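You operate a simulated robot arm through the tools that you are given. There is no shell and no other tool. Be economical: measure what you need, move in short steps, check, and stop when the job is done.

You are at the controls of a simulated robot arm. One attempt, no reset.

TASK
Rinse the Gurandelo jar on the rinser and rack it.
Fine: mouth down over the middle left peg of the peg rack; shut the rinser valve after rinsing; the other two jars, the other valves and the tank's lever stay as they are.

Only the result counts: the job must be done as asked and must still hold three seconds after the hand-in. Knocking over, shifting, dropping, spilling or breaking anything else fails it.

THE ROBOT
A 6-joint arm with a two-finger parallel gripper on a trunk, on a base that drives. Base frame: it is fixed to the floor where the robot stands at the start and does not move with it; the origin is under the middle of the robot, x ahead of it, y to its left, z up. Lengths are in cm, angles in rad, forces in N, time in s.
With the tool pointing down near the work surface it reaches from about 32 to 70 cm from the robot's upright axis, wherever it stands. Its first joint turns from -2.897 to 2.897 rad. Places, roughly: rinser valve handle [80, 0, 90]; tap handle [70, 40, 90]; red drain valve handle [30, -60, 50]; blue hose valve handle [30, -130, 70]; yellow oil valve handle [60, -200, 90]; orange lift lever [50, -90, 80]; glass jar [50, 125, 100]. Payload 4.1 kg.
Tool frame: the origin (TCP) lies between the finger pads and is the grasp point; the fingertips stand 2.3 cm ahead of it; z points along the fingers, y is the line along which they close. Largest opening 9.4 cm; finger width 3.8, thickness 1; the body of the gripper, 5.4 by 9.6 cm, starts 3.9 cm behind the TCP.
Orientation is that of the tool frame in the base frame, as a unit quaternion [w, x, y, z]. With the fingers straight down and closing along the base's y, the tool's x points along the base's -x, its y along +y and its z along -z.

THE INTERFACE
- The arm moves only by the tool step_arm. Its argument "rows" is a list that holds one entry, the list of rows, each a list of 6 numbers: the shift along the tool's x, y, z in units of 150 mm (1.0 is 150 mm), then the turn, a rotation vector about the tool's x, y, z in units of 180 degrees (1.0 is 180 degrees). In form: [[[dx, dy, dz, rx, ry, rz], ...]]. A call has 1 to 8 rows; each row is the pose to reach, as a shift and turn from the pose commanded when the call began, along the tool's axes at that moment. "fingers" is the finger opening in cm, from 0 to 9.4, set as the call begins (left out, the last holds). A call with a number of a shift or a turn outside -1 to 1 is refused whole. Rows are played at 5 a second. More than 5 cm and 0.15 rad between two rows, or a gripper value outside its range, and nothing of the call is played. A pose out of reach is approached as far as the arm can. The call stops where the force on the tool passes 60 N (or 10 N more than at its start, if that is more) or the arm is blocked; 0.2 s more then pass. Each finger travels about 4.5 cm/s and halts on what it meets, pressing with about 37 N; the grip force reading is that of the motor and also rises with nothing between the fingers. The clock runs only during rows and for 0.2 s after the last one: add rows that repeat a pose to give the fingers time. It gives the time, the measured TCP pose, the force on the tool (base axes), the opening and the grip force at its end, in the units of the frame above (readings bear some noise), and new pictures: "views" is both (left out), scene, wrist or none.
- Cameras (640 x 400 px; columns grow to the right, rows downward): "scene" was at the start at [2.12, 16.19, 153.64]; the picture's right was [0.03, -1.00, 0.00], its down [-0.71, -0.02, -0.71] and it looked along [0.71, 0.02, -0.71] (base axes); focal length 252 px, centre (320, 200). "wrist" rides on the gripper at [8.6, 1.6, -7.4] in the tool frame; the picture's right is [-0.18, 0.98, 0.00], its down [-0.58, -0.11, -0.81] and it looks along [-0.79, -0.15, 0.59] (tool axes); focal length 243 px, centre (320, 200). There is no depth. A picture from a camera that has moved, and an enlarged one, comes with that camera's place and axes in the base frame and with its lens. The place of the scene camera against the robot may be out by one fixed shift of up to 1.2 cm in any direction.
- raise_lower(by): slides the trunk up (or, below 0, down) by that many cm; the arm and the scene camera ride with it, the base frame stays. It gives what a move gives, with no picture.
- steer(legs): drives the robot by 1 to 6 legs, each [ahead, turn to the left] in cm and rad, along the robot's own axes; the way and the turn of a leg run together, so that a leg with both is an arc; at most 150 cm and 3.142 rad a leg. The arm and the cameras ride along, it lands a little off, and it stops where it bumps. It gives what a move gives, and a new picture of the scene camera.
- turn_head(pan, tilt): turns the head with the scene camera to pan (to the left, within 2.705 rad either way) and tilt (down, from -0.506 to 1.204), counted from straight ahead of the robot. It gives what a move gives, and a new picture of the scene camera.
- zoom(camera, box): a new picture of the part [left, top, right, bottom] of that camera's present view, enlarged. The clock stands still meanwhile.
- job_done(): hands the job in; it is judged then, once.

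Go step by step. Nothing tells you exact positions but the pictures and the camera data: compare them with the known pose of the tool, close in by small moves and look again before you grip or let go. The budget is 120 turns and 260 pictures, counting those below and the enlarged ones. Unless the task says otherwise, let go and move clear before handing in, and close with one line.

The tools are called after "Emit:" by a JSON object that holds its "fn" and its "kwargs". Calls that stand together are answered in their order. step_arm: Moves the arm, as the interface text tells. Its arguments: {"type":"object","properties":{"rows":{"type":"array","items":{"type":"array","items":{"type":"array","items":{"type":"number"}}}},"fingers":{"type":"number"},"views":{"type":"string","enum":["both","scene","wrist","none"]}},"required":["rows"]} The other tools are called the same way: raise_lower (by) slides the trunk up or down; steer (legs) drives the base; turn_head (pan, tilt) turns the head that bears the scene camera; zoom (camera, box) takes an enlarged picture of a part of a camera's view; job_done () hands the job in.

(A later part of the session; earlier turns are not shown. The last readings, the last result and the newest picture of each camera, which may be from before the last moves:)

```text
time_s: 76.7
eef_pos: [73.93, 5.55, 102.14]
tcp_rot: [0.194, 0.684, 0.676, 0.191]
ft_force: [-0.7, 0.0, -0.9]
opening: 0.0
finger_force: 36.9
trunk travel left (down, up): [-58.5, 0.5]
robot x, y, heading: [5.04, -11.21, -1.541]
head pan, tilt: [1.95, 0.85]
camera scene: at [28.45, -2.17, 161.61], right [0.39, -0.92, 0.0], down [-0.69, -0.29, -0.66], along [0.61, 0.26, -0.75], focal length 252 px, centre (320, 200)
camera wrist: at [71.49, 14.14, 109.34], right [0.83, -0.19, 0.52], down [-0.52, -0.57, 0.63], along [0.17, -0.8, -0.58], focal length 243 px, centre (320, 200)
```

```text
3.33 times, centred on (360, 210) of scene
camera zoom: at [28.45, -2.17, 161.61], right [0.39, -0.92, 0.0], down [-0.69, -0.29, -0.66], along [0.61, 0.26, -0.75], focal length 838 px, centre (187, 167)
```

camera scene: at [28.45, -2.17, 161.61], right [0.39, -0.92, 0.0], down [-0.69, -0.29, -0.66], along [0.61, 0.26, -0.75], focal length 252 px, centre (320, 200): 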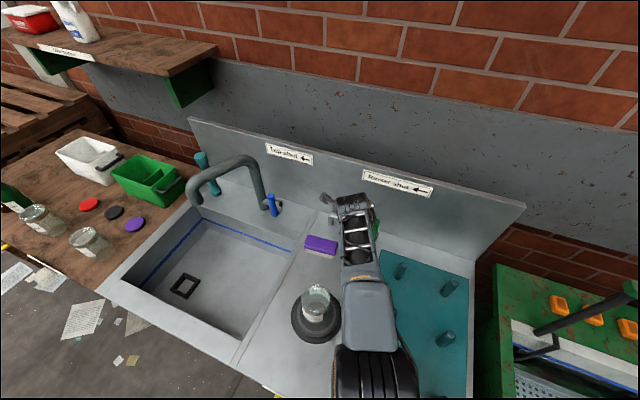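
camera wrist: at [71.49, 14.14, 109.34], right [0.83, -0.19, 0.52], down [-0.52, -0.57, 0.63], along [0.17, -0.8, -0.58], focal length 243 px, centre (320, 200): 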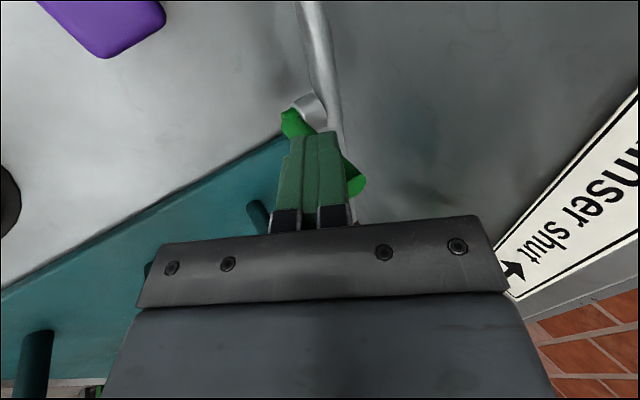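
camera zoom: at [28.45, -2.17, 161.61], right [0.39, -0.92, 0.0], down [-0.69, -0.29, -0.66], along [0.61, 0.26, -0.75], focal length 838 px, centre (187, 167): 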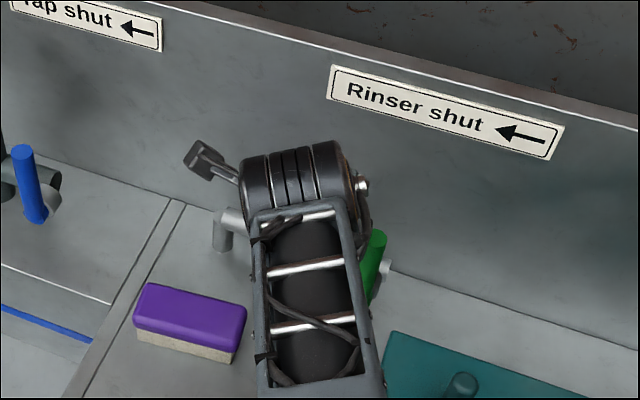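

Lever confirmed at x≈77, y 0–1, top z≈99.5. Advance beside it.

Emit:
{"fn": "step_arm", "kwargs": {"rows": [[[0, 0.005, 0.15, 0, 0, 0], [0, 0.01, 0.3, 0, 0, 0], [0, 0.013, 0.36, 0, 0, 0], [0, 0.013, 0.36, 0, 0, 0]]], "views": "wrist"}}

```text
time_s: 77.7
eef_pos: [75.64, 5.0, 97.55]
tcp_rot: [0.194, 0.684, 0.676, 0.191]
ft_force: [-0.4, -0.1, 0.7]
opening: 0.02
finger_force: 36.9
out of reach, approached as far as the arm can: row 2, 3, 4
trunk travel left (down, up): [-58.5, 0.5]
robot x, y, heading: [4.72, -10.66, -1.544]
head pan, tilt: [1.95, 0.85]
camera wrist: at [73.22, 13.59, 104.8], right [0.83, -0.19, 0.52], down [-0.52, -0.57, 0.63], along [0.17, -0.8, -0.58], focal length 243 px, centre (320, 200)
```

wrist: 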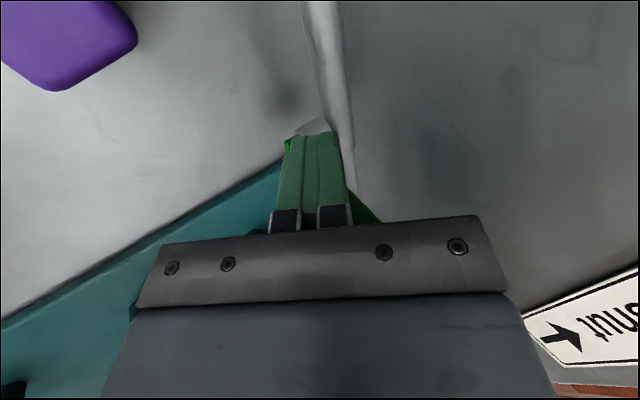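

Now push gently toward -y and watch the response.

Emit:
{"fn": "step_arm", "kwargs": {"rows": [[[-0.07, 0, 0, 0, 0, 0], [-0.14, 0, 0.0, 0, 0, 0], [-0.21, 0, 0.0, 0, 0, 0], [-0.28, 0, 0.0, 0, 0, 0], [-0.35, 0, 0.0, 0, 0, 0]]], "views": "both"}}

Emit:
{"fn": "zoom", "kwargs": {"camera": "scene", "box": [280, 150, 440, 330]}}

```text
time_s: 78.9
eef_pos: [75.51, -0.37, 97.55]
tcp_rot: [0.194, 0.685, 0.676, 0.191]
ft_force: [-1.0, 0.5, 0.5]
opening: 0.0
finger_force: 36.5
trunk travel left (down, up): [-58.5, 0.5]
robot x, y, heading: [5.03, -11.03, -1.549]
head pan, tilt: [1.95, 0.85]
camera scene: at [28.47, -2.18, 161.61], right [0.39, -0.92, 0.0], down [-0.69, -0.29, -0.66], along [0.61, 0.26, -0.75], focal length 252 px, centre (320, 200)
camera wrist: at [73.08, 8.14, 104.79], right [0.83, -0.19, 0.52], down [-0.52, -0.57, 0.63], along [0.17, -0.8, -0.58], focal length 243 px, centre (320, 200)
```

scene: 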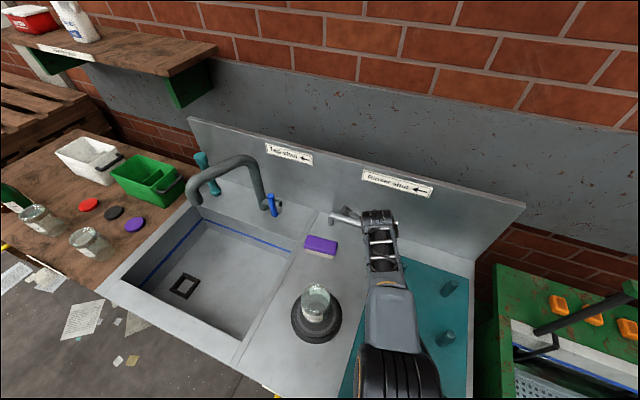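
wrist: 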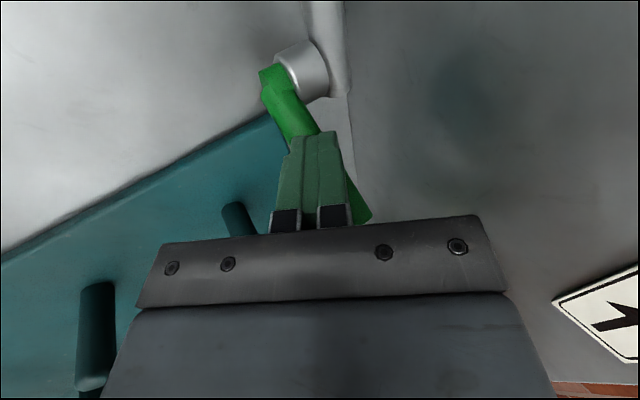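

```text
2.22 times, centred on (360, 240) of scene
camera zoom: at [28.47, -2.18, 161.61], right [0.39, -0.92, 0.0], down [-0.69, -0.29, -0.66], along [0.61, 0.26, -0.75], focal length 559 px, centre (231, 111)
```

zoom: 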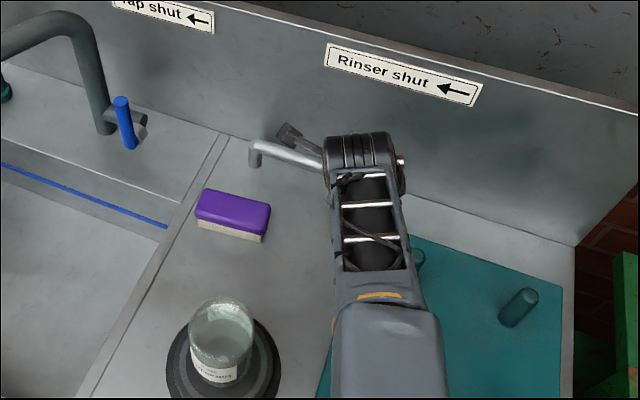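

The lever tilts right easily (~30°), so that direction is free. Continue along its arc, -y and down.

Emit:
{"fn": "step_arm", "kwargs": {"rows": [[[-0.08, -0.02, 0.04, 0, 0, 0], [-0.16, -0.04, 0.09, 0, 0, 0], [-0.24, -0.07, 0.15, 0, 0, 0], [-0.3, -0.09, 0.2, 0, 0, 0], [-0.34, -0.11, 0.245, 0, 0, 0]]], "views": "both"}}

Emit:
{"fn": "zoom", "kwargs": {"camera": "scene", "box": [280, 150, 440, 350]}}

```text
time_s: 80.1
eef_pos: [75.86, -5.51, 93.44]
tcp_rot: [0.195, 0.684, 0.676, 0.191]
ft_force: [0.3, 0.5, 0.8]
opening: 0.0
finger_force: 37.2
trunk travel left (down, up): [-58.5, 0.5]
robot x, y, heading: [4.37, -10.82, -1.55]
head pan, tilt: [1.95, 0.85]
camera scene: at [28.48, -2.18, 161.61], right [0.39, -0.92, 0.0], down [-0.69, -0.29, -0.66], along [0.61, 0.26, -0.75], focal length 252 px, centre (320, 200)
camera wrist: at [73.48, 3.04, 100.75], right [0.83, -0.19, 0.52], down [-0.52, -0.57, 0.63], along [0.17, -0.8, -0.58], focal length 243 px, centre (320, 200)
```

scene: 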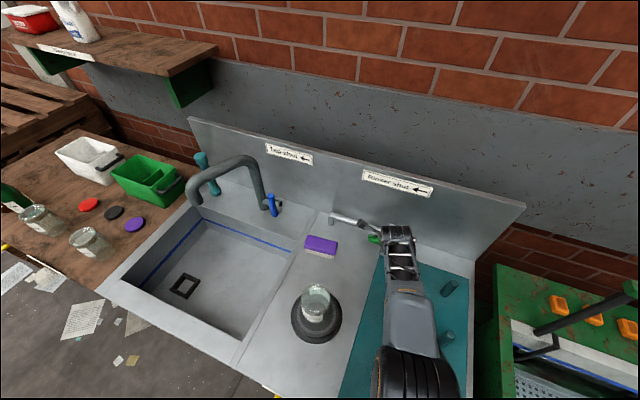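
wrist: 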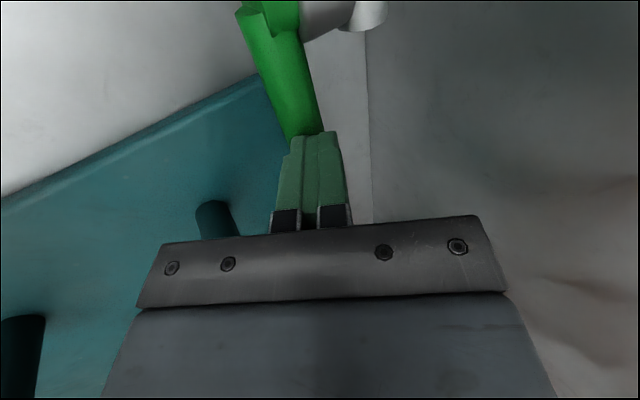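

```text
2.00 times, centred on (360, 250) of scene
camera zoom: at [28.48, -2.18, 161.61], right [0.39, -0.92, 0.0], down [-0.69, -0.29, -0.66], along [0.61, 0.26, -0.75], focal length 503 px, centre (240, 100)
```

zoom: 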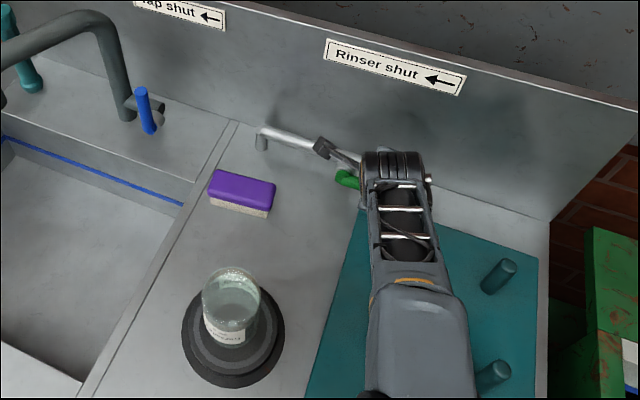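

Emit:
{"fn": "zoom", "kwargs": {"camera": "scene", "box": [285, 270, 350, 350]}}

```text
5.00 times, centred on (318, 310) of scene
camera zoom: at [28.48, -2.18, 161.61], right [0.39, -0.92, 0.0], down [-0.69, -0.29, -0.66], along [0.61, 0.26, -0.75], focal length 1258 px, centre (332, -350)
```

zoom: 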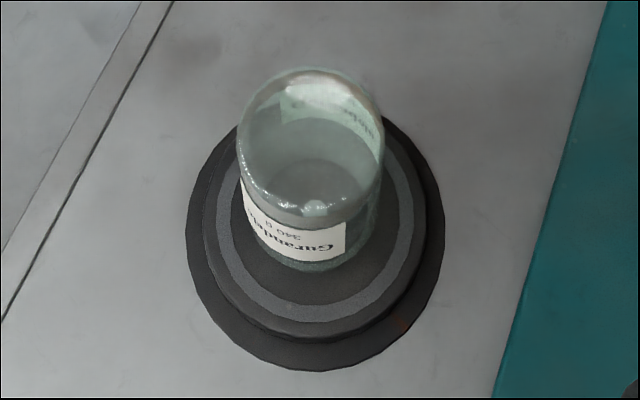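

No water visible yet; push the lever on to horizontal.

Emit:
{"fn": "step_arm", "kwargs": {"rows": [[[-0.03, -0.02, 0.04, 0, 0, 0], [-0.06, -0.04, 0.09, 0, 0, 0], [-0.08, -0.07, 0.14, 0, 0, 0], [-0.09, -0.1, 0.19, 0, 0, 0], [-0.09, -0.13, 0.23, 0, 0, 0]]], "views": "both"}}

Emit:
{"fn": "zoom", "kwargs": {"camera": "scene", "box": [285, 210, 405, 350]}}

```text
time_s: 80.8
eef_pos: [75.88, -5.68, 93.28]
tcp_rot: [0.197, 0.681, 0.676, 0.202]
ft_force: [-44.4, 2.5, 28.1]
opening: 0.0
finger_force: 37.4
trunk travel left (down, up): [-58.5, 0.5]
robot x, y, heading: [4.57, -10.83, -1.539]
head pan, tilt: [1.95, 0.85]
stopped in row 3: the force on the tool passed its limit (the readings are from after the stop); the commanded pose is now the measured one
camera scene: at [27.41, -2.0, 161.77], right [0.4, -0.92, 0.0], down [-0.68, -0.3, -0.66], along [0.61, 0.26, -0.75], focal length 252 px, centre (320, 200)
camera wrist: at [73.26, 2.84, 100.49], right [0.82, -0.19, 0.53], down [-0.53, -0.58, 0.61], along [0.19, -0.79, -0.58], focal length 243 px, centre (320, 200)
```

scene: 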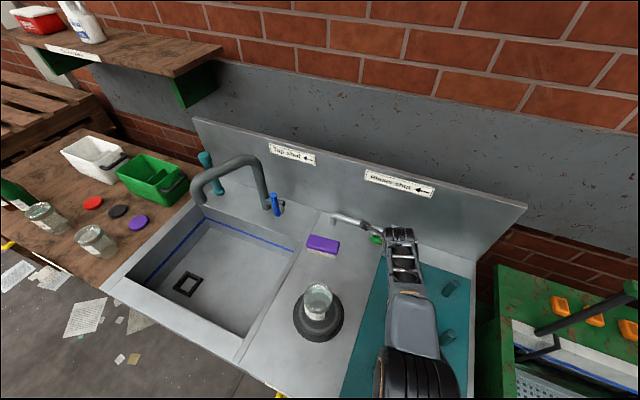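
wrist: 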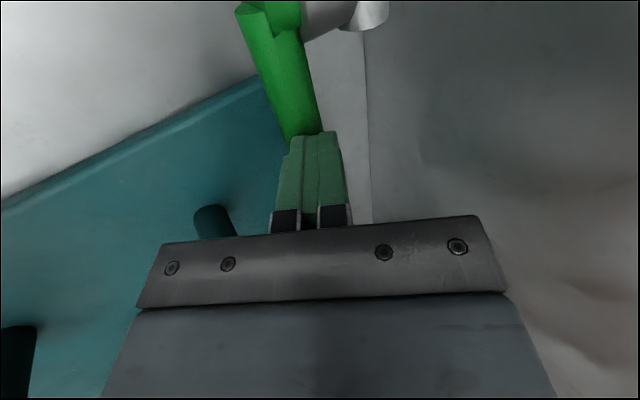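

```text
2.86 times, centred on (345, 280) of scene
camera zoom: at [27.41, -2.0, 161.77], right [0.4, -0.92, 0.0], down [-0.68, -0.3, -0.66], along [0.61, 0.26, -0.75], focal length 719 px, centre (249, -29)
```

zoom: 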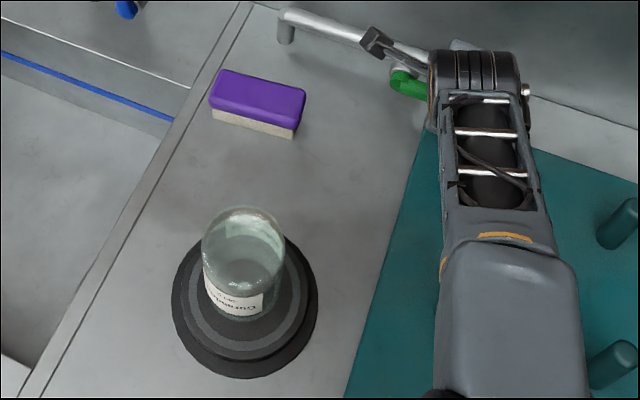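

The lever appears to be horizontal, at its stop—fully open. Back off slightly and look for water.

Emit:
{"fn": "step_arm", "kwargs": {"rows": [[[0.02, 0.05, -0.1, 0, 0, 0], [0.04, 0.1, -0.25, 0, 0, 0], [0.04, 0.1, -0.5, 0, 0, 0], [0.04, 0.1, -0.5, 0, 0, 0]]], "views": "both"}}

Emit:
{"fn": "zoom", "kwargs": {"camera": "scene", "box": [285, 270, 350, 350]}}

Emit:
{"fn": "zoom", "kwargs": {"camera": "scene", "box": [310, 190, 430, 270]}}

```text
time_s: 81.8
eef_pos: [73.67, -5.16, 99.66]
tcp_rot: [0.197, 0.681, 0.677, 0.199]
ft_force: [-0.2, 1.0, -0.5]
opening: 0.0
finger_force: 36.7
trunk travel left (down, up): [-58.5, 0.5]
robot x, y, heading: [4.77, -11.36, -1.545]
head pan, tilt: [1.95, 0.85]
camera scene: at [28.42, -2.0, 161.6], right [0.4, -0.92, 0.0], down [-0.69, -0.3, -0.66], along [0.61, 0.26, -0.75], focal length 252 px, centre (320, 200)
camera wrist: at [71.07, 3.35, 106.96], right [0.83, -0.19, 0.53], down [-0.53, -0.58, 0.62], along [0.19, -0.79, -0.58], focal length 243 px, centre (320, 200)
```

scene: 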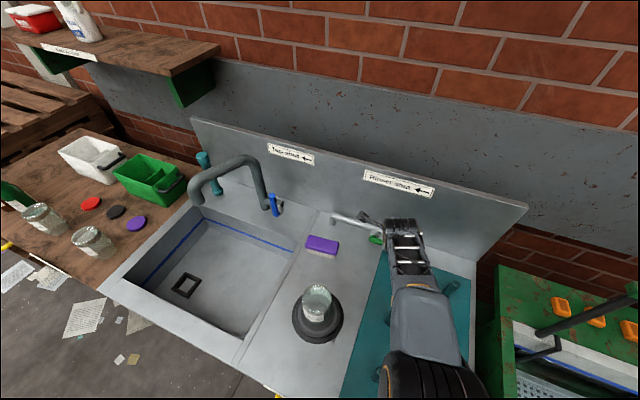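
wrist: 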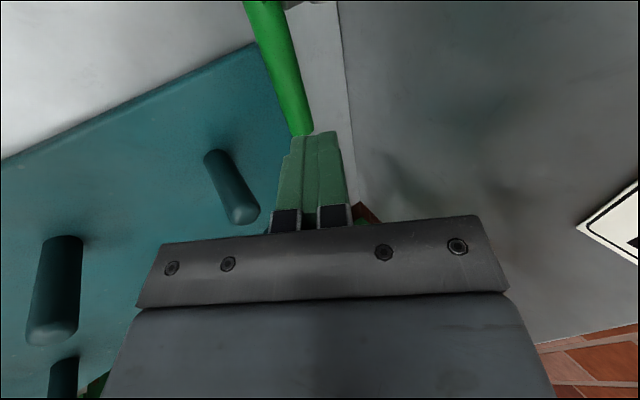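

```text
5.00 times, centred on (318, 310) of scene
camera zoom: at [28.42, -2.0, 161.6], right [0.4, -0.92, 0.0], down [-0.69, -0.3, -0.66], along [0.61, 0.26, -0.75], focal length 1258 px, centre (332, -350)
```

zoom: 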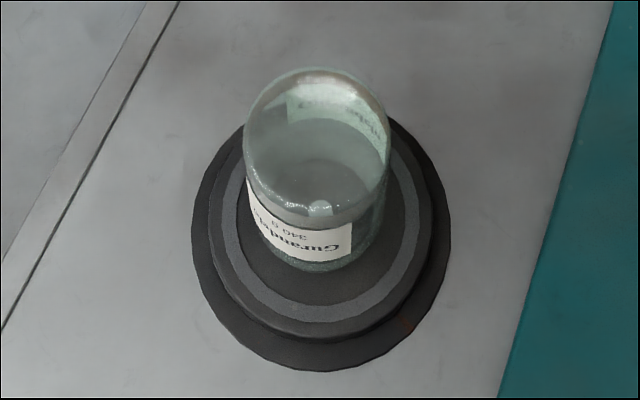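

```text
5.00 times, centred on (370, 230) of scene
camera zoom: at [28.42, -2.0, 161.6], right [0.4, -0.92, 0.0], down [-0.69, -0.3, -0.66], along [0.61, 0.26, -0.75], focal length 1258 px, centre (70, 50)
```

zoom: 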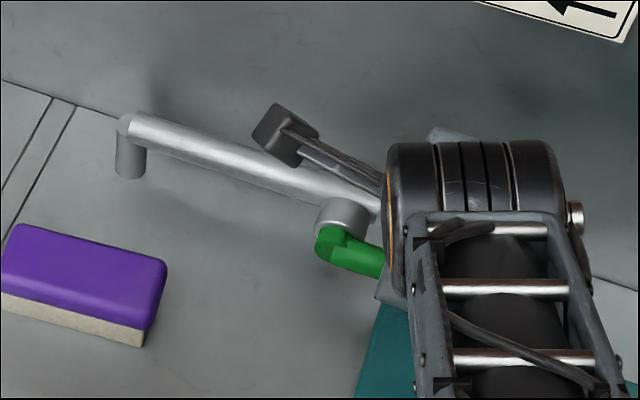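

The lever stays open, but no water is visible. I'll go back over the jar with the hand pointing down, and look from above; perhaps the jar must be pressed on the plate.

Emit:
{"fn": "step_arm", "kwargs": {"rows": [[[0, -0.05, -0.3, 0, 0, 0], [0, -0.1, -0.6, 0.035, 0, 0], [0, -0.12, -0.8, 0.07, 0, 0], [0, -0.14, -1.0, 0.105, 0, 0], [0, -0.15, -1.0, 0.14, 0, 0], [0, -0.15, -1.0, 0.167, 0, 0]]], "fingers": 9.4, "views": "none"}}

Emit:
{"fn": "step_arm", "kwargs": {"rows": [[[0, 0, 0, 0, 0, 0], [0, 0, 0, 0, 0, 0]]], "views": "scene"}}

Emit:
{"fn": "zoom", "kwargs": {"camera": "scene", "box": [285, 200, 405, 350]}}

```text
time_s: 83.2
eef_pos: [63.73, -5.25, 111.22]
tcp_rot: [0.014, 0.709, 0.705, 0.017]
ft_force: [-1.0, 0.2, 0.3]
opening: 9.4
finger_force: 0.0
trunk travel left (down, up): [-58.5, 0.5]
robot x, y, heading: [4.76, -10.68, -1.539]
head pan, tilt: [1.95, 0.85]
```

```text
time_s: 83.8
eef_pos: [63.68, -5.22, 111.2]
tcp_rot: [0.014, 0.71, 0.704, 0.017]
ft_force: [0.2, -0.2, 0.4]
opening: 9.41
finger_force: 0.1
trunk travel left (down, up): [-58.5, 0.5]
robot x, y, heading: [5.16, -10.75, -1.544]
head pan, tilt: [1.95, 0.85]
camera scene: at [28.39, -1.99, 161.61], right [0.4, -0.92, 0.0], down [-0.69, -0.3, -0.66], along [0.61, 0.26, -0.75], focal length 252 px, centre (320, 200)
```

scene: 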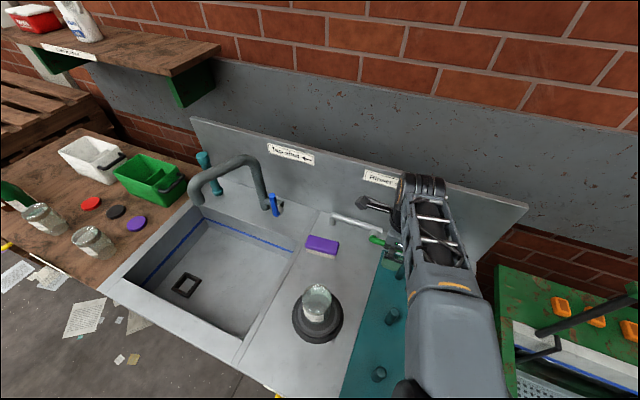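

```text
2.67 times, centred on (345, 275) of scene
camera zoom: at [28.39, -1.99, 161.61], right [0.4, -0.92, 0.0], down [-0.69, -0.3, -0.66], along [0.61, 0.26, -0.75], focal length 671 px, centre (253, 0)
```

zoom: 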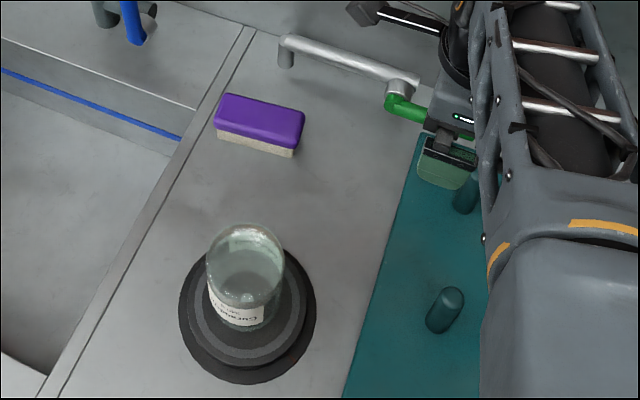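

Emit:
{"fn": "step_arm", "kwargs": {"rows": [[[0.2, -0.2, 0, 0.014, 0, 0], [0.4, -0.4, 0, 0.014, 0, 0], [0.6, -0.6, 0, 0.014, 0, 0], [0.8, -0.8, 0, 0.014, 0, 0], [0.92, -0.97, 0, 0.014, 0, 0], [0.92, -0.97, 0.1, 0.014, 0, 0], [0.92, -0.97, 0.1, 0.014, 0, 0]]], "views": "both"}}

Emit:
{"fn": "zoom", "kwargs": {"camera": "wrist", "box": [200, 0, 440, 170]}}

```text
time_s: 84.9
eef_pos: [54.57, -1.52, 109.46]
tcp_rot: [-0.006, 0.768, 0.64, -0.008]
ft_force: [-0.4, 0.1, -0.7]
opening: 9.4
finger_force: 0.1
trunk travel left (down, up): [-58.5, 0.5]
robot x, y, heading: [4.82, -10.65, -1.542]
head pan, tilt: [1.95, 0.85]
stopped in row 5: the arm was blocked; the commanded pose is now the measured one
camera scene: at [28.4, -2.01, 161.61], right [0.4, -0.92, 0.0], down [-0.69, -0.3, -0.66], along [0.61, 0.26, -0.75], focal length 252 px, centre (320, 200)
camera wrist: at [57.91, 6.67, 116.87], right [0.93, -0.36, -0.02], down [-0.2, -0.55, 0.81], along [-0.3, -0.75, -0.58], focal length 243 px, centre (320, 200)
```

scene: 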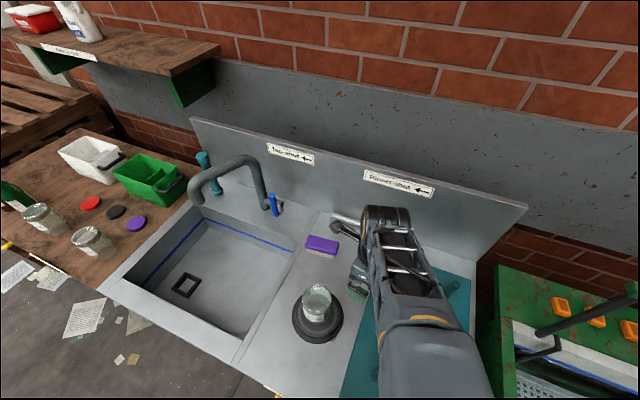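
wrist: 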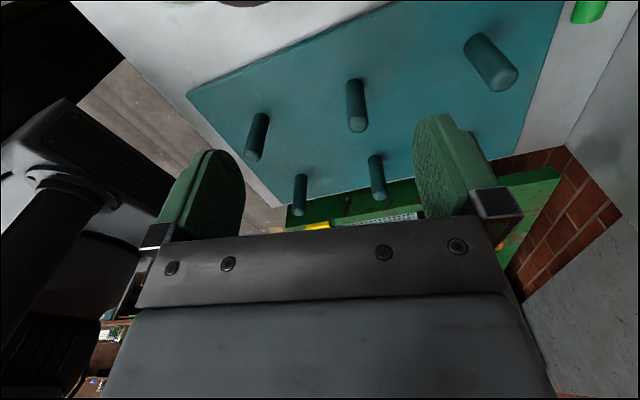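

```text
2.35 times, centred on (320, 85) of wrist
camera zoom: at [57.91, 6.67, 116.87], right [0.93, -0.36, -0.02], down [-0.2, -0.55, 0.81], along [-0.3, -0.75, -0.58], focal length 571 px, centre (320, 471)
```

zoom: 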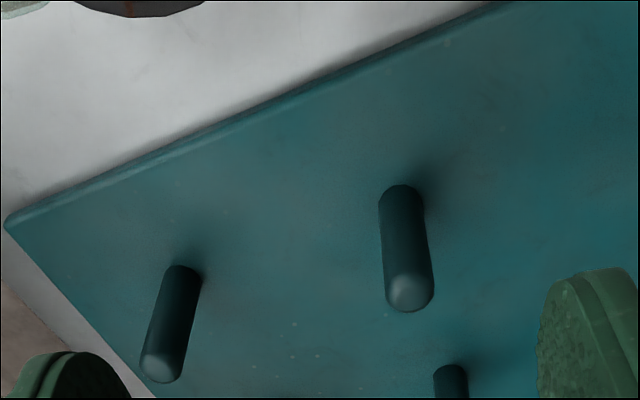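

A fast wrist motion stalled it; continue more slowly.

Emit:
{"fn": "step_arm", "kwargs": {"rows": [[[0.075, -0.06, 0, 0, 0, -0.007], [0.15, -0.12, 0, 0, 0, -0.014], [0.225, -0.18, 0, 0, 0, -0.021], [0.3, -0.245, 0, 0, 0, -0.028], [0.375, -0.3, 0, 0, 0, -0.035], [0.45, -0.36, 0, 0, 0, -0.042], [0.525, -0.43, 0, 0, 0, -0.05], [0.6, -0.49, 0, 0, 0, -0.057]]], "views": "wrist"}}

```text
time_s: 86.2
eef_pos: [53.39, -1.81, 108.33]
tcp_rot: [-0.012, 0.779, 0.627, -0.018]
ft_force: [-0.3, 0.2, 0.6]
opening: 9.42
finger_force: 0.1
trunk travel left (down, up): [-58.5, 0.5]
robot x, y, heading: [4.72, -10.88, -1.541]
head pan, tilt: [1.95, 0.85]
stopped in row 6: the arm was blocked; the commanded pose is now the measured one
camera wrist: at [57.27, 6.34, 115.65], right [0.92, -0.39, -0.04], down [-0.19, -0.54, 0.82], along [-0.34, -0.75, -0.57], focal length 243 px, centre (320, 200)
```

wrist: 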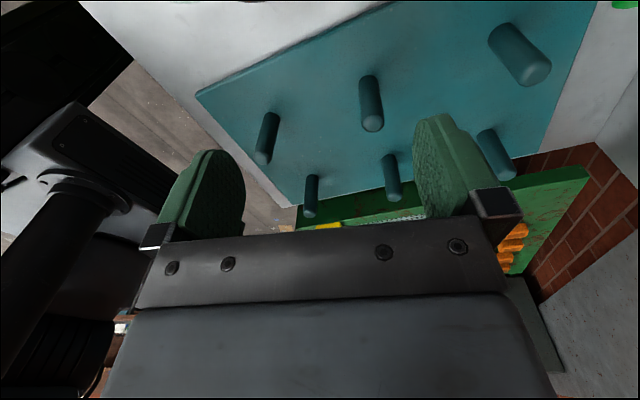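

The elbow is likely fouling the head camera mast. I'll instead reverse the base 20 cm so the arm reaches the jar as it did before, and turn the head.

Emit:
{"fn": "steer", "kwargs": {"legs": [[-20, 0]]}}

Emit:
{"fn": "turn_head", "kwargs": {"pan": 1.6, "tilt": 0.8}}

```text
time_s: 87.8
eef_pos: [52.93, 17.86, 108.29]
tcp_rot: [-0.011, 0.779, 0.626, -0.018]
ft_force: [-0.4, 0.3, -0.4]
opening: 9.38
finger_force: 0.0
trunk travel left (down, up): [-58.5, 0.5]
robot x, y, heading: [4.09, 8.61, -1.543]
head pan, tilt: [1.95, 0.85]
camera scene: at [27.86, 17.6, 161.6], right [0.39, -0.92, 0.0], down [-0.69, -0.3, -0.66], along [0.61, 0.26, -0.75], focal length 252 px, centre (320, 200)
```

scene: 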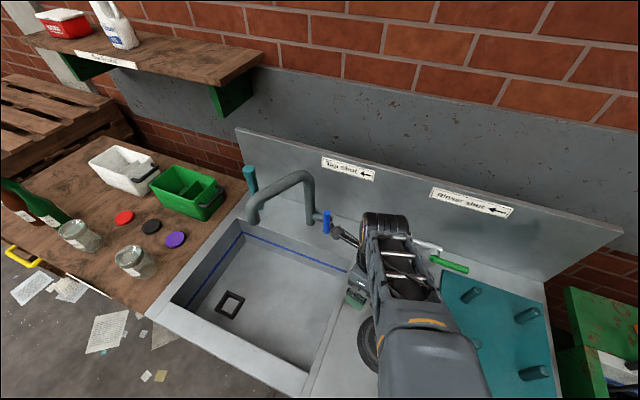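

```text
time_s: 88.6
eef_pos: [52.96, 17.74, 108.31]
tcp_rot: [-0.011, 0.779, 0.627, -0.019]
ft_force: [0.3, 0.2, 0.1]
opening: 9.37
finger_force: 0.2
trunk travel left (down, up): [-58.5, 0.5]
robot x, y, heading: [4.04, 8.92, -1.541]
head pan, tilt: [1.6, 0.799]
camera scene: at [28.73, 14.89, 162.01], right [0.06, -1.0, 0.0], down [-0.72, -0.04, -0.7], along [0.7, 0.04, -0.72], focal length 252 px, centre (320, 200)
```

scene: 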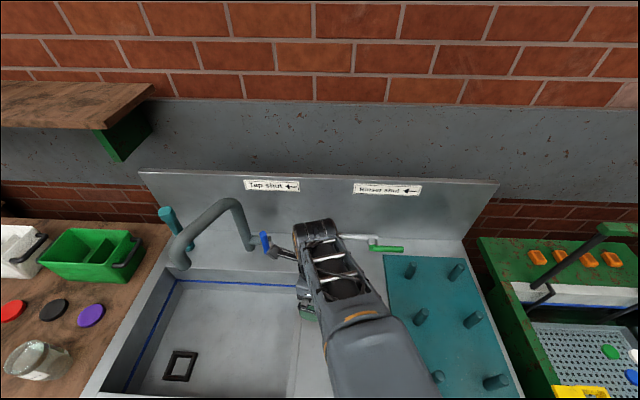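

The lever lies fully open to the right. Now over the jar, restoring the hand to vertical.

Emit:
{"fn": "step_arm", "kwargs": {"rows": [[[-0.13, -0.026, 0, -0.003, 0, -0.014], [-0.26, -0.052, 0, -0.006, 0, -0.028], [-0.39, -0.078, 0, -0.009, 0, -0.042], [-0.52, -0.104, 0, -0.012, 0, -0.056], [-0.65, -0.13, 0, -0.014, 0, -0.069], [-0.65, -0.13, 0, -0.014, 0, -0.069]]], "views": "both"}}

Emit:
{"fn": "zoom", "kwargs": {"camera": "scene", "box": [280, 270, 400, 400]}}

Emit:
{"fn": "zoom", "kwargs": {"camera": "wrist", "box": [220, 0, 420, 150]}}

```text
time_s: 90.0
eef_pos: [49.06, 8.59, 108.56]
tcp_rot: [0.003, 0.706, 0.708, -0.003]
ft_force: [0.3, -0.6, 0.5]
opening: 9.39
finger_force: 0.0
trunk travel left (down, up): [-58.5, 0.5]
robot x, y, heading: [4.45, 8.77, -1.545]
head pan, tilt: [1.6, 0.799]
camera scene: at [28.73, 14.89, 162.01], right [0.06, -1.0, 0.0], down [-0.72, -0.04, -0.7], along [0.7, 0.04, -0.72], focal length 252 px, centre (320, 200)
camera wrist: at [50.66, 17.19, 116.0], right [0.98, -0.18, 0.0], down [-0.11, -0.57, 0.81], along [-0.15, -0.8, -0.58], focal length 243 px, centre (320, 200)
```

scene: 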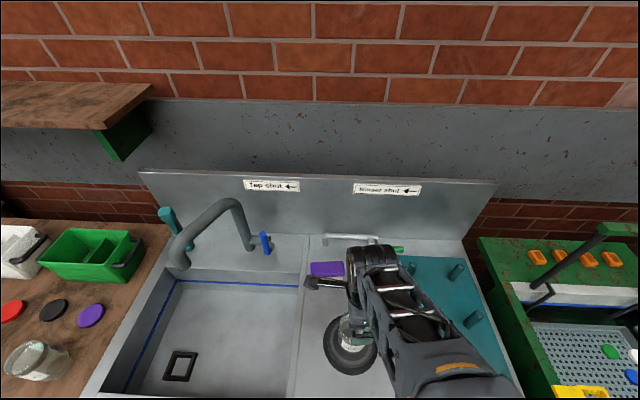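
wrist: 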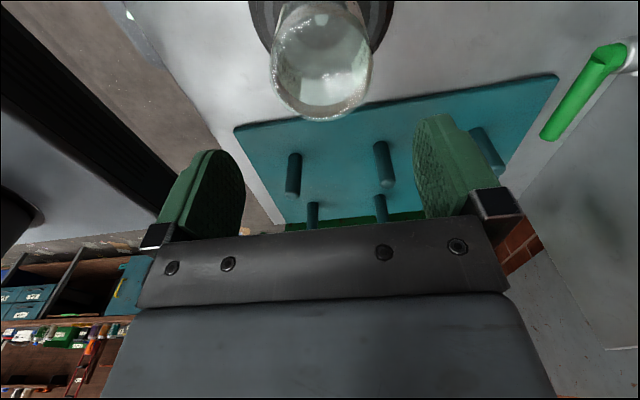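

```text
3.08 times, centred on (340, 335) of scene
camera zoom: at [28.73, 14.89, 162.01], right [0.06, -1.0, 0.0], down [-0.72, -0.04, -0.7], along [0.7, 0.04, -0.72], focal length 774 px, centre (258, -215)
```

zoom: 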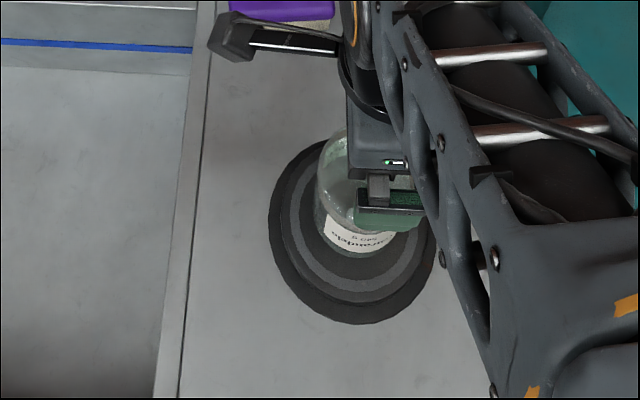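

```text
2.67 times, centred on (320, 75) of wrist
camera zoom: at [50.66, 17.19, 116.0], right [0.98, -0.18, 0.0], down [-0.11, -0.57, 0.81], along [-0.15, -0.8, -0.58], focal length 647 px, centre (320, 533)
```

zoom: 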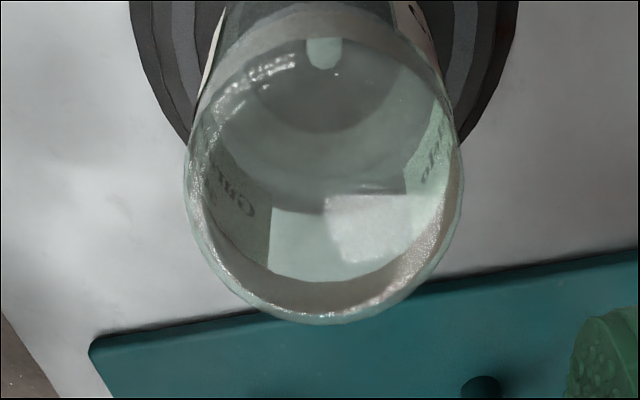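

Aligned. Descend, grip, and check; then press gently onto the plate with the valve open.

Emit:
{"fn": "step_arm", "kwargs": {"rows": [[[0, 0, 0.25, 0, 0, 0], [0, 0, 0.5, 0, 0, 0], [0, 0, 0.7, 0, 0, 0], [0, 0, 0.82, 0, 0, 0], [0, 0, 0.875, 0, 0, 0], [0, 0, 0.875, 0, 0, 0]]], "views": "wrist"}}

Emit:
{"fn": "step_arm", "kwargs": {"rows": [[[0, 0, 0, 0, 0, 0], [0, 0, 0, 0, 0, 0], [0, 0, 0, 0, 0, 0], [0, 0, 0, 0, 0, 0], [0, 0, 0.02, 0, 0, 0], [0, 0, 0.035, 0, 0, 0], [0, 0, 0.035, 0, 0, 0]]], "fingers": 6.5, "views": "wrist"}}

```text
time_s: 91.4
eef_pos: [48.96, 8.58, 95.59]
tcp_rot: [0.004, 0.707, 0.707, -0.004]
ft_force: [-0.5, -0.6, 0.1]
opening: 9.41
finger_force: 0.1
trunk travel left (down, up): [-58.5, 0.5]
robot x, y, heading: [4.06, 8.59, -1.545]
head pan, tilt: [1.6, 0.799]
camera wrist: at [50.67, 17.22, 102.93], right [0.98, -0.18, 0.0], down [-0.11, -0.57, 0.81], along [-0.15, -0.8, -0.58], focal length 243 px, centre (320, 200)
```

wrist: 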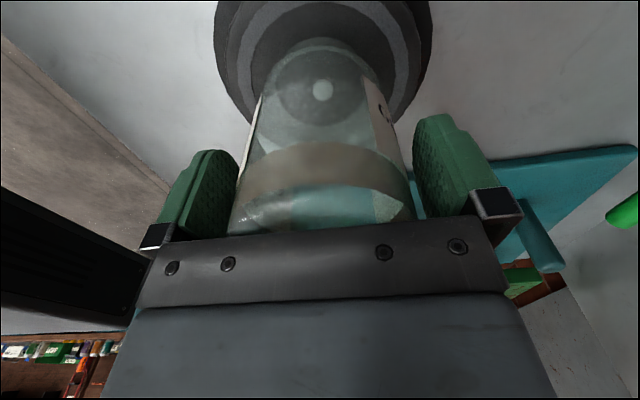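

```text
time_s: 93.0
eef_pos: [48.99, 8.59, 94.97]
tcp_rot: [0.004, 0.706, 0.708, -0.002]
ft_force: [1.5, 0.6, 5.2]
opening: 7.5
finger_force: 36.9
trunk travel left (down, up): [-58.5, 0.5]
robot x, y, heading: [4.42, 8.85, -1.54]
head pan, tilt: [1.6, 0.799]
camera wrist: at [50.66, 17.22, 102.36], right [0.98, -0.18, 0.0], down [-0.11, -0.57, 0.81], along [-0.15, -0.8, -0.58], focal length 243 px, centre (320, 200)
```

wrist: 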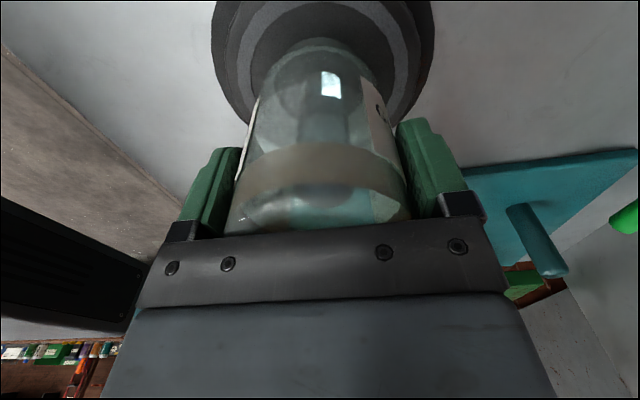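

Pressing makes a jet appear inside the jar. Zoom to confirm and hold the press for several seconds.

Emit:
{"fn": "zoom", "kwargs": {"camera": "wrist", "box": [230, 30, 420, 150]}}

Emit:
{"fn": "step_arm", "kwargs": {"rows": [[[0, 0, 0.01, 0, 0, 0], [0, 0, 0.02, 0, 0, 0], [0, 0, 0.03, 0, 0, 0], [0, 0, 0.03, 0, 0, 0], [0, 0, 0.03, 0, 0, 0], [0, 0, 0.03, 0, 0, 0], [0, 0, 0.03, 0, 0, 0], [0, 0, 0.03, 0, 0, 0]]], "views": "wrist"}}

Emit:
{"fn": "step_arm", "kwargs": {"rows": [[[0, 0, 0, 0, 0, 0], [0, 0, 0, 0, 0, 0], [0, 0, 0, 0, 0, 0], [0, 0, 0, 0, 0, 0], [0, 0, 0, 0, 0, 0], [0, 0, 0, 0, 0, 0], [0, 0, 0, 0, 0, 0], [0, 0, 0, 0, 0, 0]]], "views": "both"}}

```text
3.33 times, centred on (325, 90) of wrist
camera zoom: at [50.66, 17.22, 102.36], right [0.98, -0.18, 0.0], down [-0.11, -0.57, 0.81], along [-0.15, -0.8, -0.58], focal length 809 px, centre (303, 567)
```

zoom: 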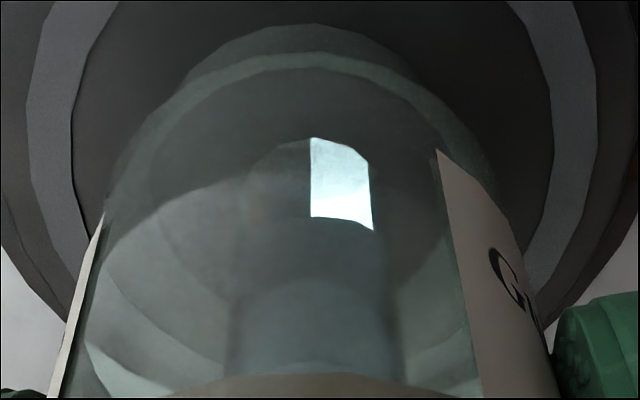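

```text
time_s: 94.8
eef_pos: [48.86, 8.47, 94.54]
tcp_rot: [0.004, 0.706, 0.708, -0.002]
ft_force: [8.4, 1.6, 24.2]
opening: 7.52
finger_force: 36.7
trunk travel left (down, up): [-58.5, 0.5]
robot x, y, heading: [4.2, 8.93, -1.545]
head pan, tilt: [1.6, 0.799]
camera wrist: at [50.58, 17.2, 101.93], right [0.98, -0.18, 0.0], down [-0.11, -0.57, 0.81], along [-0.15, -0.8, -0.58], focal length 243 px, centre (320, 200)
```

wrist: 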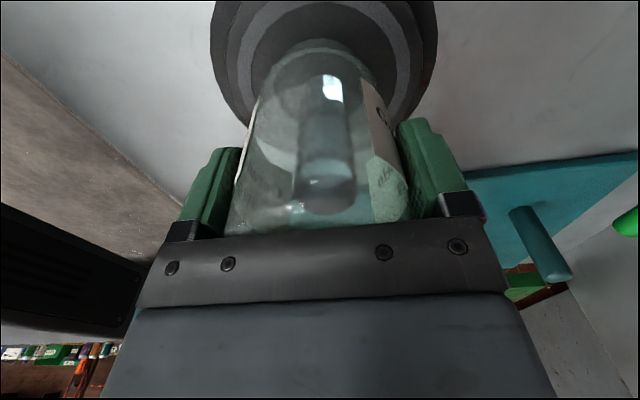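

```text
time_s: 96.6
eef_pos: [48.98, 8.46, 94.5]
tcp_rot: [0.003, 0.707, 0.708, -0.003]
ft_force: [6.0, 2.3, 18.4]
opening: 7.5
finger_force: 36.7
trunk travel left (down, up): [-58.5, 0.5]
robot x, y, heading: [4.04, 8.29, -1.543]
head pan, tilt: [1.6, 0.799]
camera scene: at [28.69, 14.92, 162.02], right [0.06, -1.0, 0.0], down [-0.72, -0.04, -0.7], along [0.7, 0.04, -0.72], focal length 252 px, centre (320, 200)
camera wrist: at [50.57, 17.2, 101.91], right [0.98, -0.18, 0.0], down [-0.11, -0.57, 0.81], along [-0.15, -0.8, -0.58], focal length 243 px, centre (320, 200)
```

scene: 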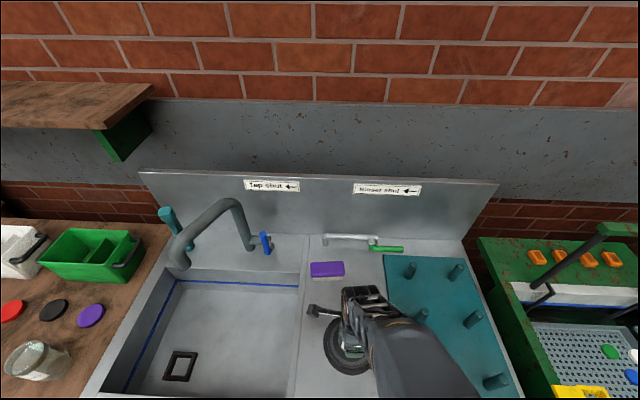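
wrist: 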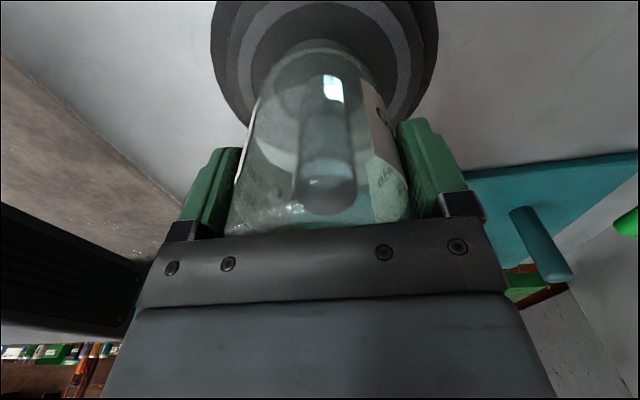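

The jet is running inside the jar. Hold several more seconds for a thorough rinse.

Emit:
{"fn": "step_arm", "kwargs": {"rows": [[[0, 0, 0, 0, 0, 0], [0, 0, 0, 0, 0, 0], [0, 0, 0, 0, 0, 0], [0, 0, 0, 0, 0, 0], [0, 0, 0, 0, 0, 0], [0, 0, 0, 0, 0, 0], [0, 0, 0, 0, 0, 0], [0, 0, 0, 0, 0, 0]]], "views": "none"}}

Emit:
{"fn": "step_arm", "kwargs": {"rows": [[[0, 0, 0, 0, 0, 0], [0, 0, 0, 0, 0, 0], [0, 0, 0, 0, 0, 0], [0, 0, 0, 0, 0, 0], [0, 0, 0, 0, 0, 0], [0, 0, 0, 0, 0, 0], [0, 0, 0, 0, 0, 0], [0, 0, 0, 0, 0, 0]]], "views": "none"}}

Emit:
{"fn": "step_arm", "kwargs": {"rows": [[[0, 0, 0, 0, 0, 0], [0, 0, 0, 0, 0, 0], [0, 0, 0, 0, 0, 0], [0, 0, 0, 0, 0, 0], [0, 0, 0, 0, 0, 0], [0, 0, 0, 0, 0, 0], [0, 0, 0, 0, 0, 0], [0, 0, 0, 0, 0, 0]]], "views": "wrist"}}

```text
time_s: 98.4
eef_pos: [48.96, 8.42, 94.49]
tcp_rot: [0.003, 0.707, 0.708, -0.003]
ft_force: [3.4, 1.7, 15.2]
opening: 7.5
finger_force: 36.6
trunk travel left (down, up): [-58.5, 0.5]
robot x, y, heading: [4.37, 8.82, -1.542]
head pan, tilt: [1.6, 0.799]
```

```text
time_s: 100.2
eef_pos: [49.01, 8.56, 94.46]
tcp_rot: [0.004, 0.707, 0.708, -0.004]
ft_force: [1.4, 2.2, 12.4]
opening: 7.53
finger_force: 36.9
trunk travel left (down, up): [-58.5, 0.5]
robot x, y, heading: [3.95, 8.73, -1.54]
head pan, tilt: [1.6, 0.799]
```

```text
time_s: 102.0
eef_pos: [48.85, 8.46, 94.57]
tcp_rot: [0.003, 0.706, 0.708, -0.003]
ft_force: [0.0, 1.3, 12.0]
opening: 7.53
finger_force: 36.7
trunk travel left (down, up): [-58.5, 0.5]
robot x, y, heading: [4.3, 8.69, -1.541]
head pan, tilt: [1.6, 0.799]
camera wrist: at [50.56, 17.2, 101.91], right [0.98, -0.18, 0.0], down [-0.11, -0.57, 0.81], along [-0.15, -0.8, -0.58], focal length 243 px, centre (320, 200)
```

wrist: 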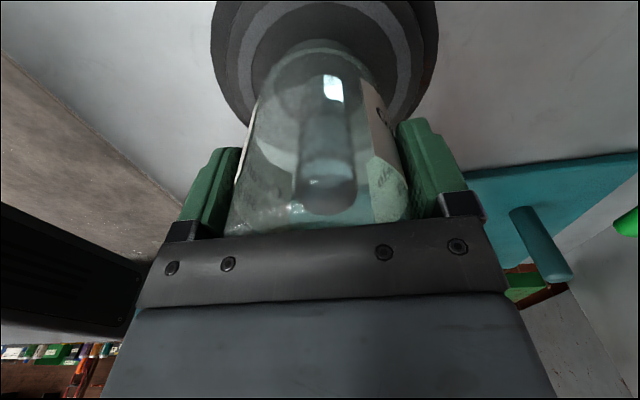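

Rinsed for ~9 s. Lift a little and check the jet stops.

Emit:
{"fn": "step_arm", "kwargs": {"rows": [[[0, 0, -0.03, 0, 0, 0], [0, 0, -0.06, 0, 0, 0], [0, 0, -0.06, 0, 0, 0], [0, 0, -0.06, 0, 0, 0]]], "views": "wrist"}}

```text
time_s: 103.0
eef_pos: [48.81, 8.62, 95.25]
tcp_rot: [0.003, 0.706, 0.708, -0.005]
ft_force: [0.1, -0.1, 0.4]
opening: 7.52
finger_force: 36.6
trunk travel left (down, up): [-58.5, 0.5]
robot x, y, heading: [4.47, 8.57, -1.54]
head pan, tilt: [1.6, 0.799]
camera wrist: at [50.54, 17.22, 102.75], right [0.98, -0.18, 0.0], down [-0.11, -0.57, 0.81], along [-0.15, -0.8, -0.58], focal length 243 px, centre (320, 200)
```

wrist: 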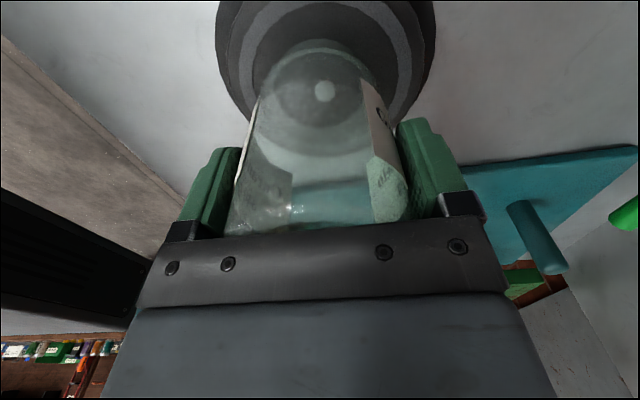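

The jet stops and the dirt band is gone — the jar is clean. Lift and carry toward the peg rack.

Emit:
{"fn": "step_arm", "kwargs": {"rows": [[[0, 0, -0.2, 0, 0, 0], [0, 0, -0.5, 0, 0, 0], [0, 0, -0.8, 0, 0, 0], [0, 0, -1.0, 0, 0, 0]]], "views": "none"}}

Emit:
{"fn": "step_arm", "kwargs": {"rows": [[[-0.2, 0.13, 0, 0, 0, 0], [-0.4, 0.26, 0, 0, 0, 0], [-0.6, 0.39, 0, 0, 0, 0], [-0.8, 0.52, 0, 0, 0, 0], [-0.93, 0.6, 0, 0, 0, 0], [-0.93, 0.6, 0, 0, 0, 0]]], "views": "both"}}

Emit:
{"fn": "zoom", "kwargs": {"camera": "wrist", "box": [200, 0, 440, 230]}}

```text
time_s: 104.0
eef_pos: [48.88, 8.54, 110.37]
tcp_rot: [0.003, 0.706, 0.708, -0.003]
ft_force: [0.2, -0.2, -2.4]
opening: 7.53
finger_force: 37.0
trunk travel left (down, up): [-58.5, 0.5]
robot x, y, heading: [4.07, 8.59, -1.548]
head pan, tilt: [1.6, 0.799]
```

```text
time_s: 105.4
eef_pos: [58.08, -5.26, 110.59]
tcp_rot: [0.003, 0.706, 0.708, -0.002]
ft_force: [-0.2, -0.1, -2.7]
opening: 7.52
finger_force: 37.1
trunk travel left (down, up): [-58.5, 0.5]
robot x, y, heading: [4.31, 8.62, -1.54]
head pan, tilt: [1.6, 0.799]
camera scene: at [28.77, 14.88, 162.01], right [0.06, -1.0, 0.0], down [-0.72, -0.04, -0.7], along [0.7, 0.04, -0.72], focal length 252 px, centre (320, 200)
camera wrist: at [59.59, 3.31, 117.84], right [0.98, -0.18, 0.0], down [-0.11, -0.57, 0.81], along [-0.15, -0.8, -0.58], focal length 243 px, centre (320, 200)
```

scene: 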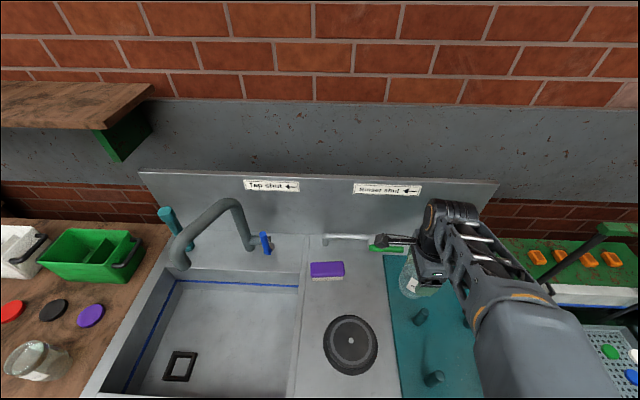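
wrist: 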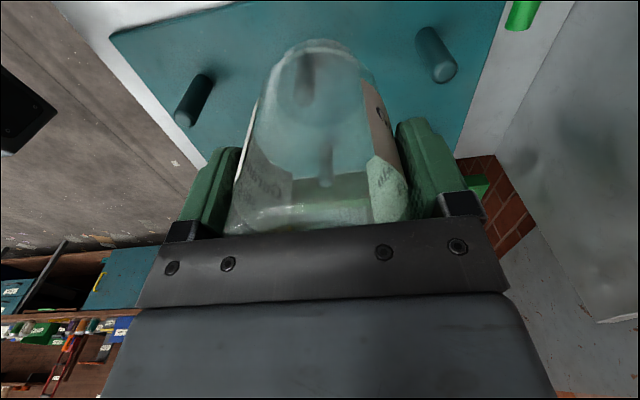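

```text
1.74 times, centred on (320, 115) of wrist
camera zoom: at [59.59, 3.31, 117.84], right [0.98, -0.18, 0.0], down [-0.11, -0.57, 0.81], along [-0.15, -0.8, -0.58], focal length 422 px, centre (320, 348)
```

zoom: 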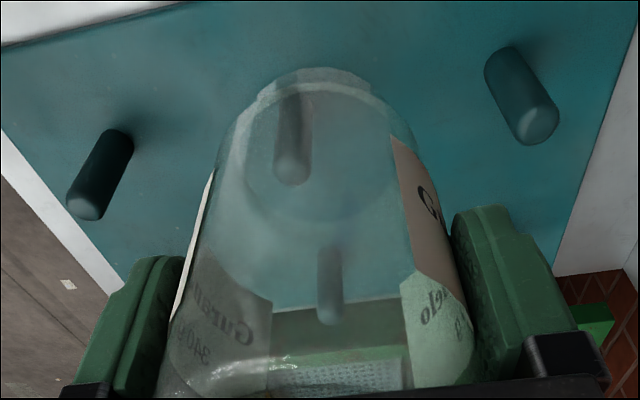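

Mid-left peg is seen through the jar, around [55,-12]. I'll move nearer and triangulate.

Emit:
{"fn": "step_arm", "kwargs": {"rows": [[[-0.15, -0.1, 0, 0, 0, 0], [-0.3, -0.2, 0, 0, 0, 0], [-0.3, -0.2, 0, 0, 0, 0]]], "views": "none"}}

Emit:
{"fn": "zoom", "kwargs": {"camera": "wrist", "box": [200, 0, 440, 150]}}

Emit:
{"fn": "zoom", "kwargs": {"camera": "scene", "box": [370, 250, 500, 400]}}

```text
time_s: 106.2
eef_pos: [54.94, -9.78, 110.38]
tcp_rot: [0.004, 0.706, 0.708, -0.003]
ft_force: [0.7, 0.2, -2.5]
opening: 7.52
finger_force: 36.8
trunk travel left (down, up): [-58.5, 0.5]
robot x, y, heading: [4.19, 8.74, -1.543]
head pan, tilt: [1.6, 0.799]
```

```text
2.67 times, centred on (320, 75) of wrist
camera zoom: at [56.56, -1.16, 117.81], right [0.98, -0.18, 0.0], down [-0.11, -0.57, 0.81], along [-0.15, -0.8, -0.58], focal length 647 px, centre (320, 533)
```

zoom: 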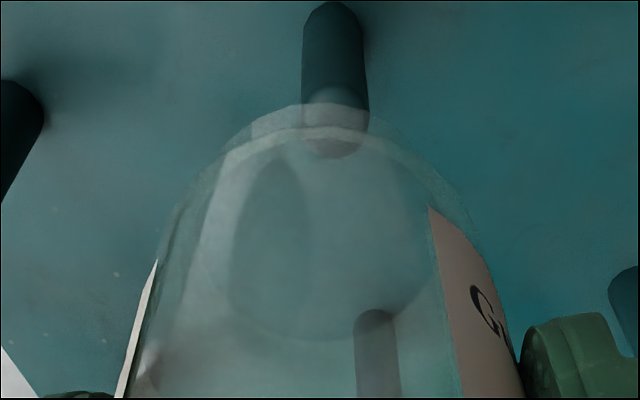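

```text
2.67 times, centred on (435, 325) of scene
camera zoom: at [28.78, 14.88, 162.0], right [0.06, -1.0, 0.0], down [-0.72, -0.04, -0.7], along [0.7, 0.04, -0.72], focal length 671 px, centre (13, -133)
```

zoom: 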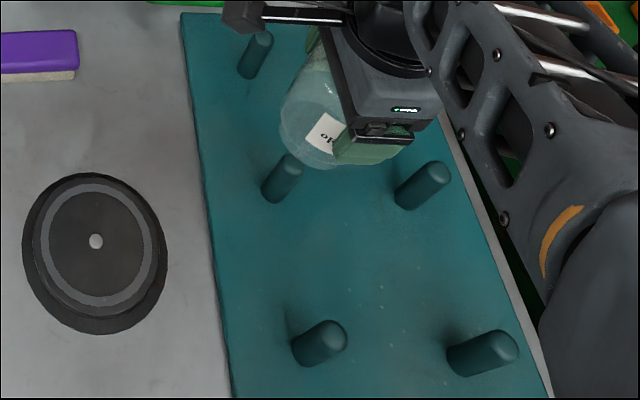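

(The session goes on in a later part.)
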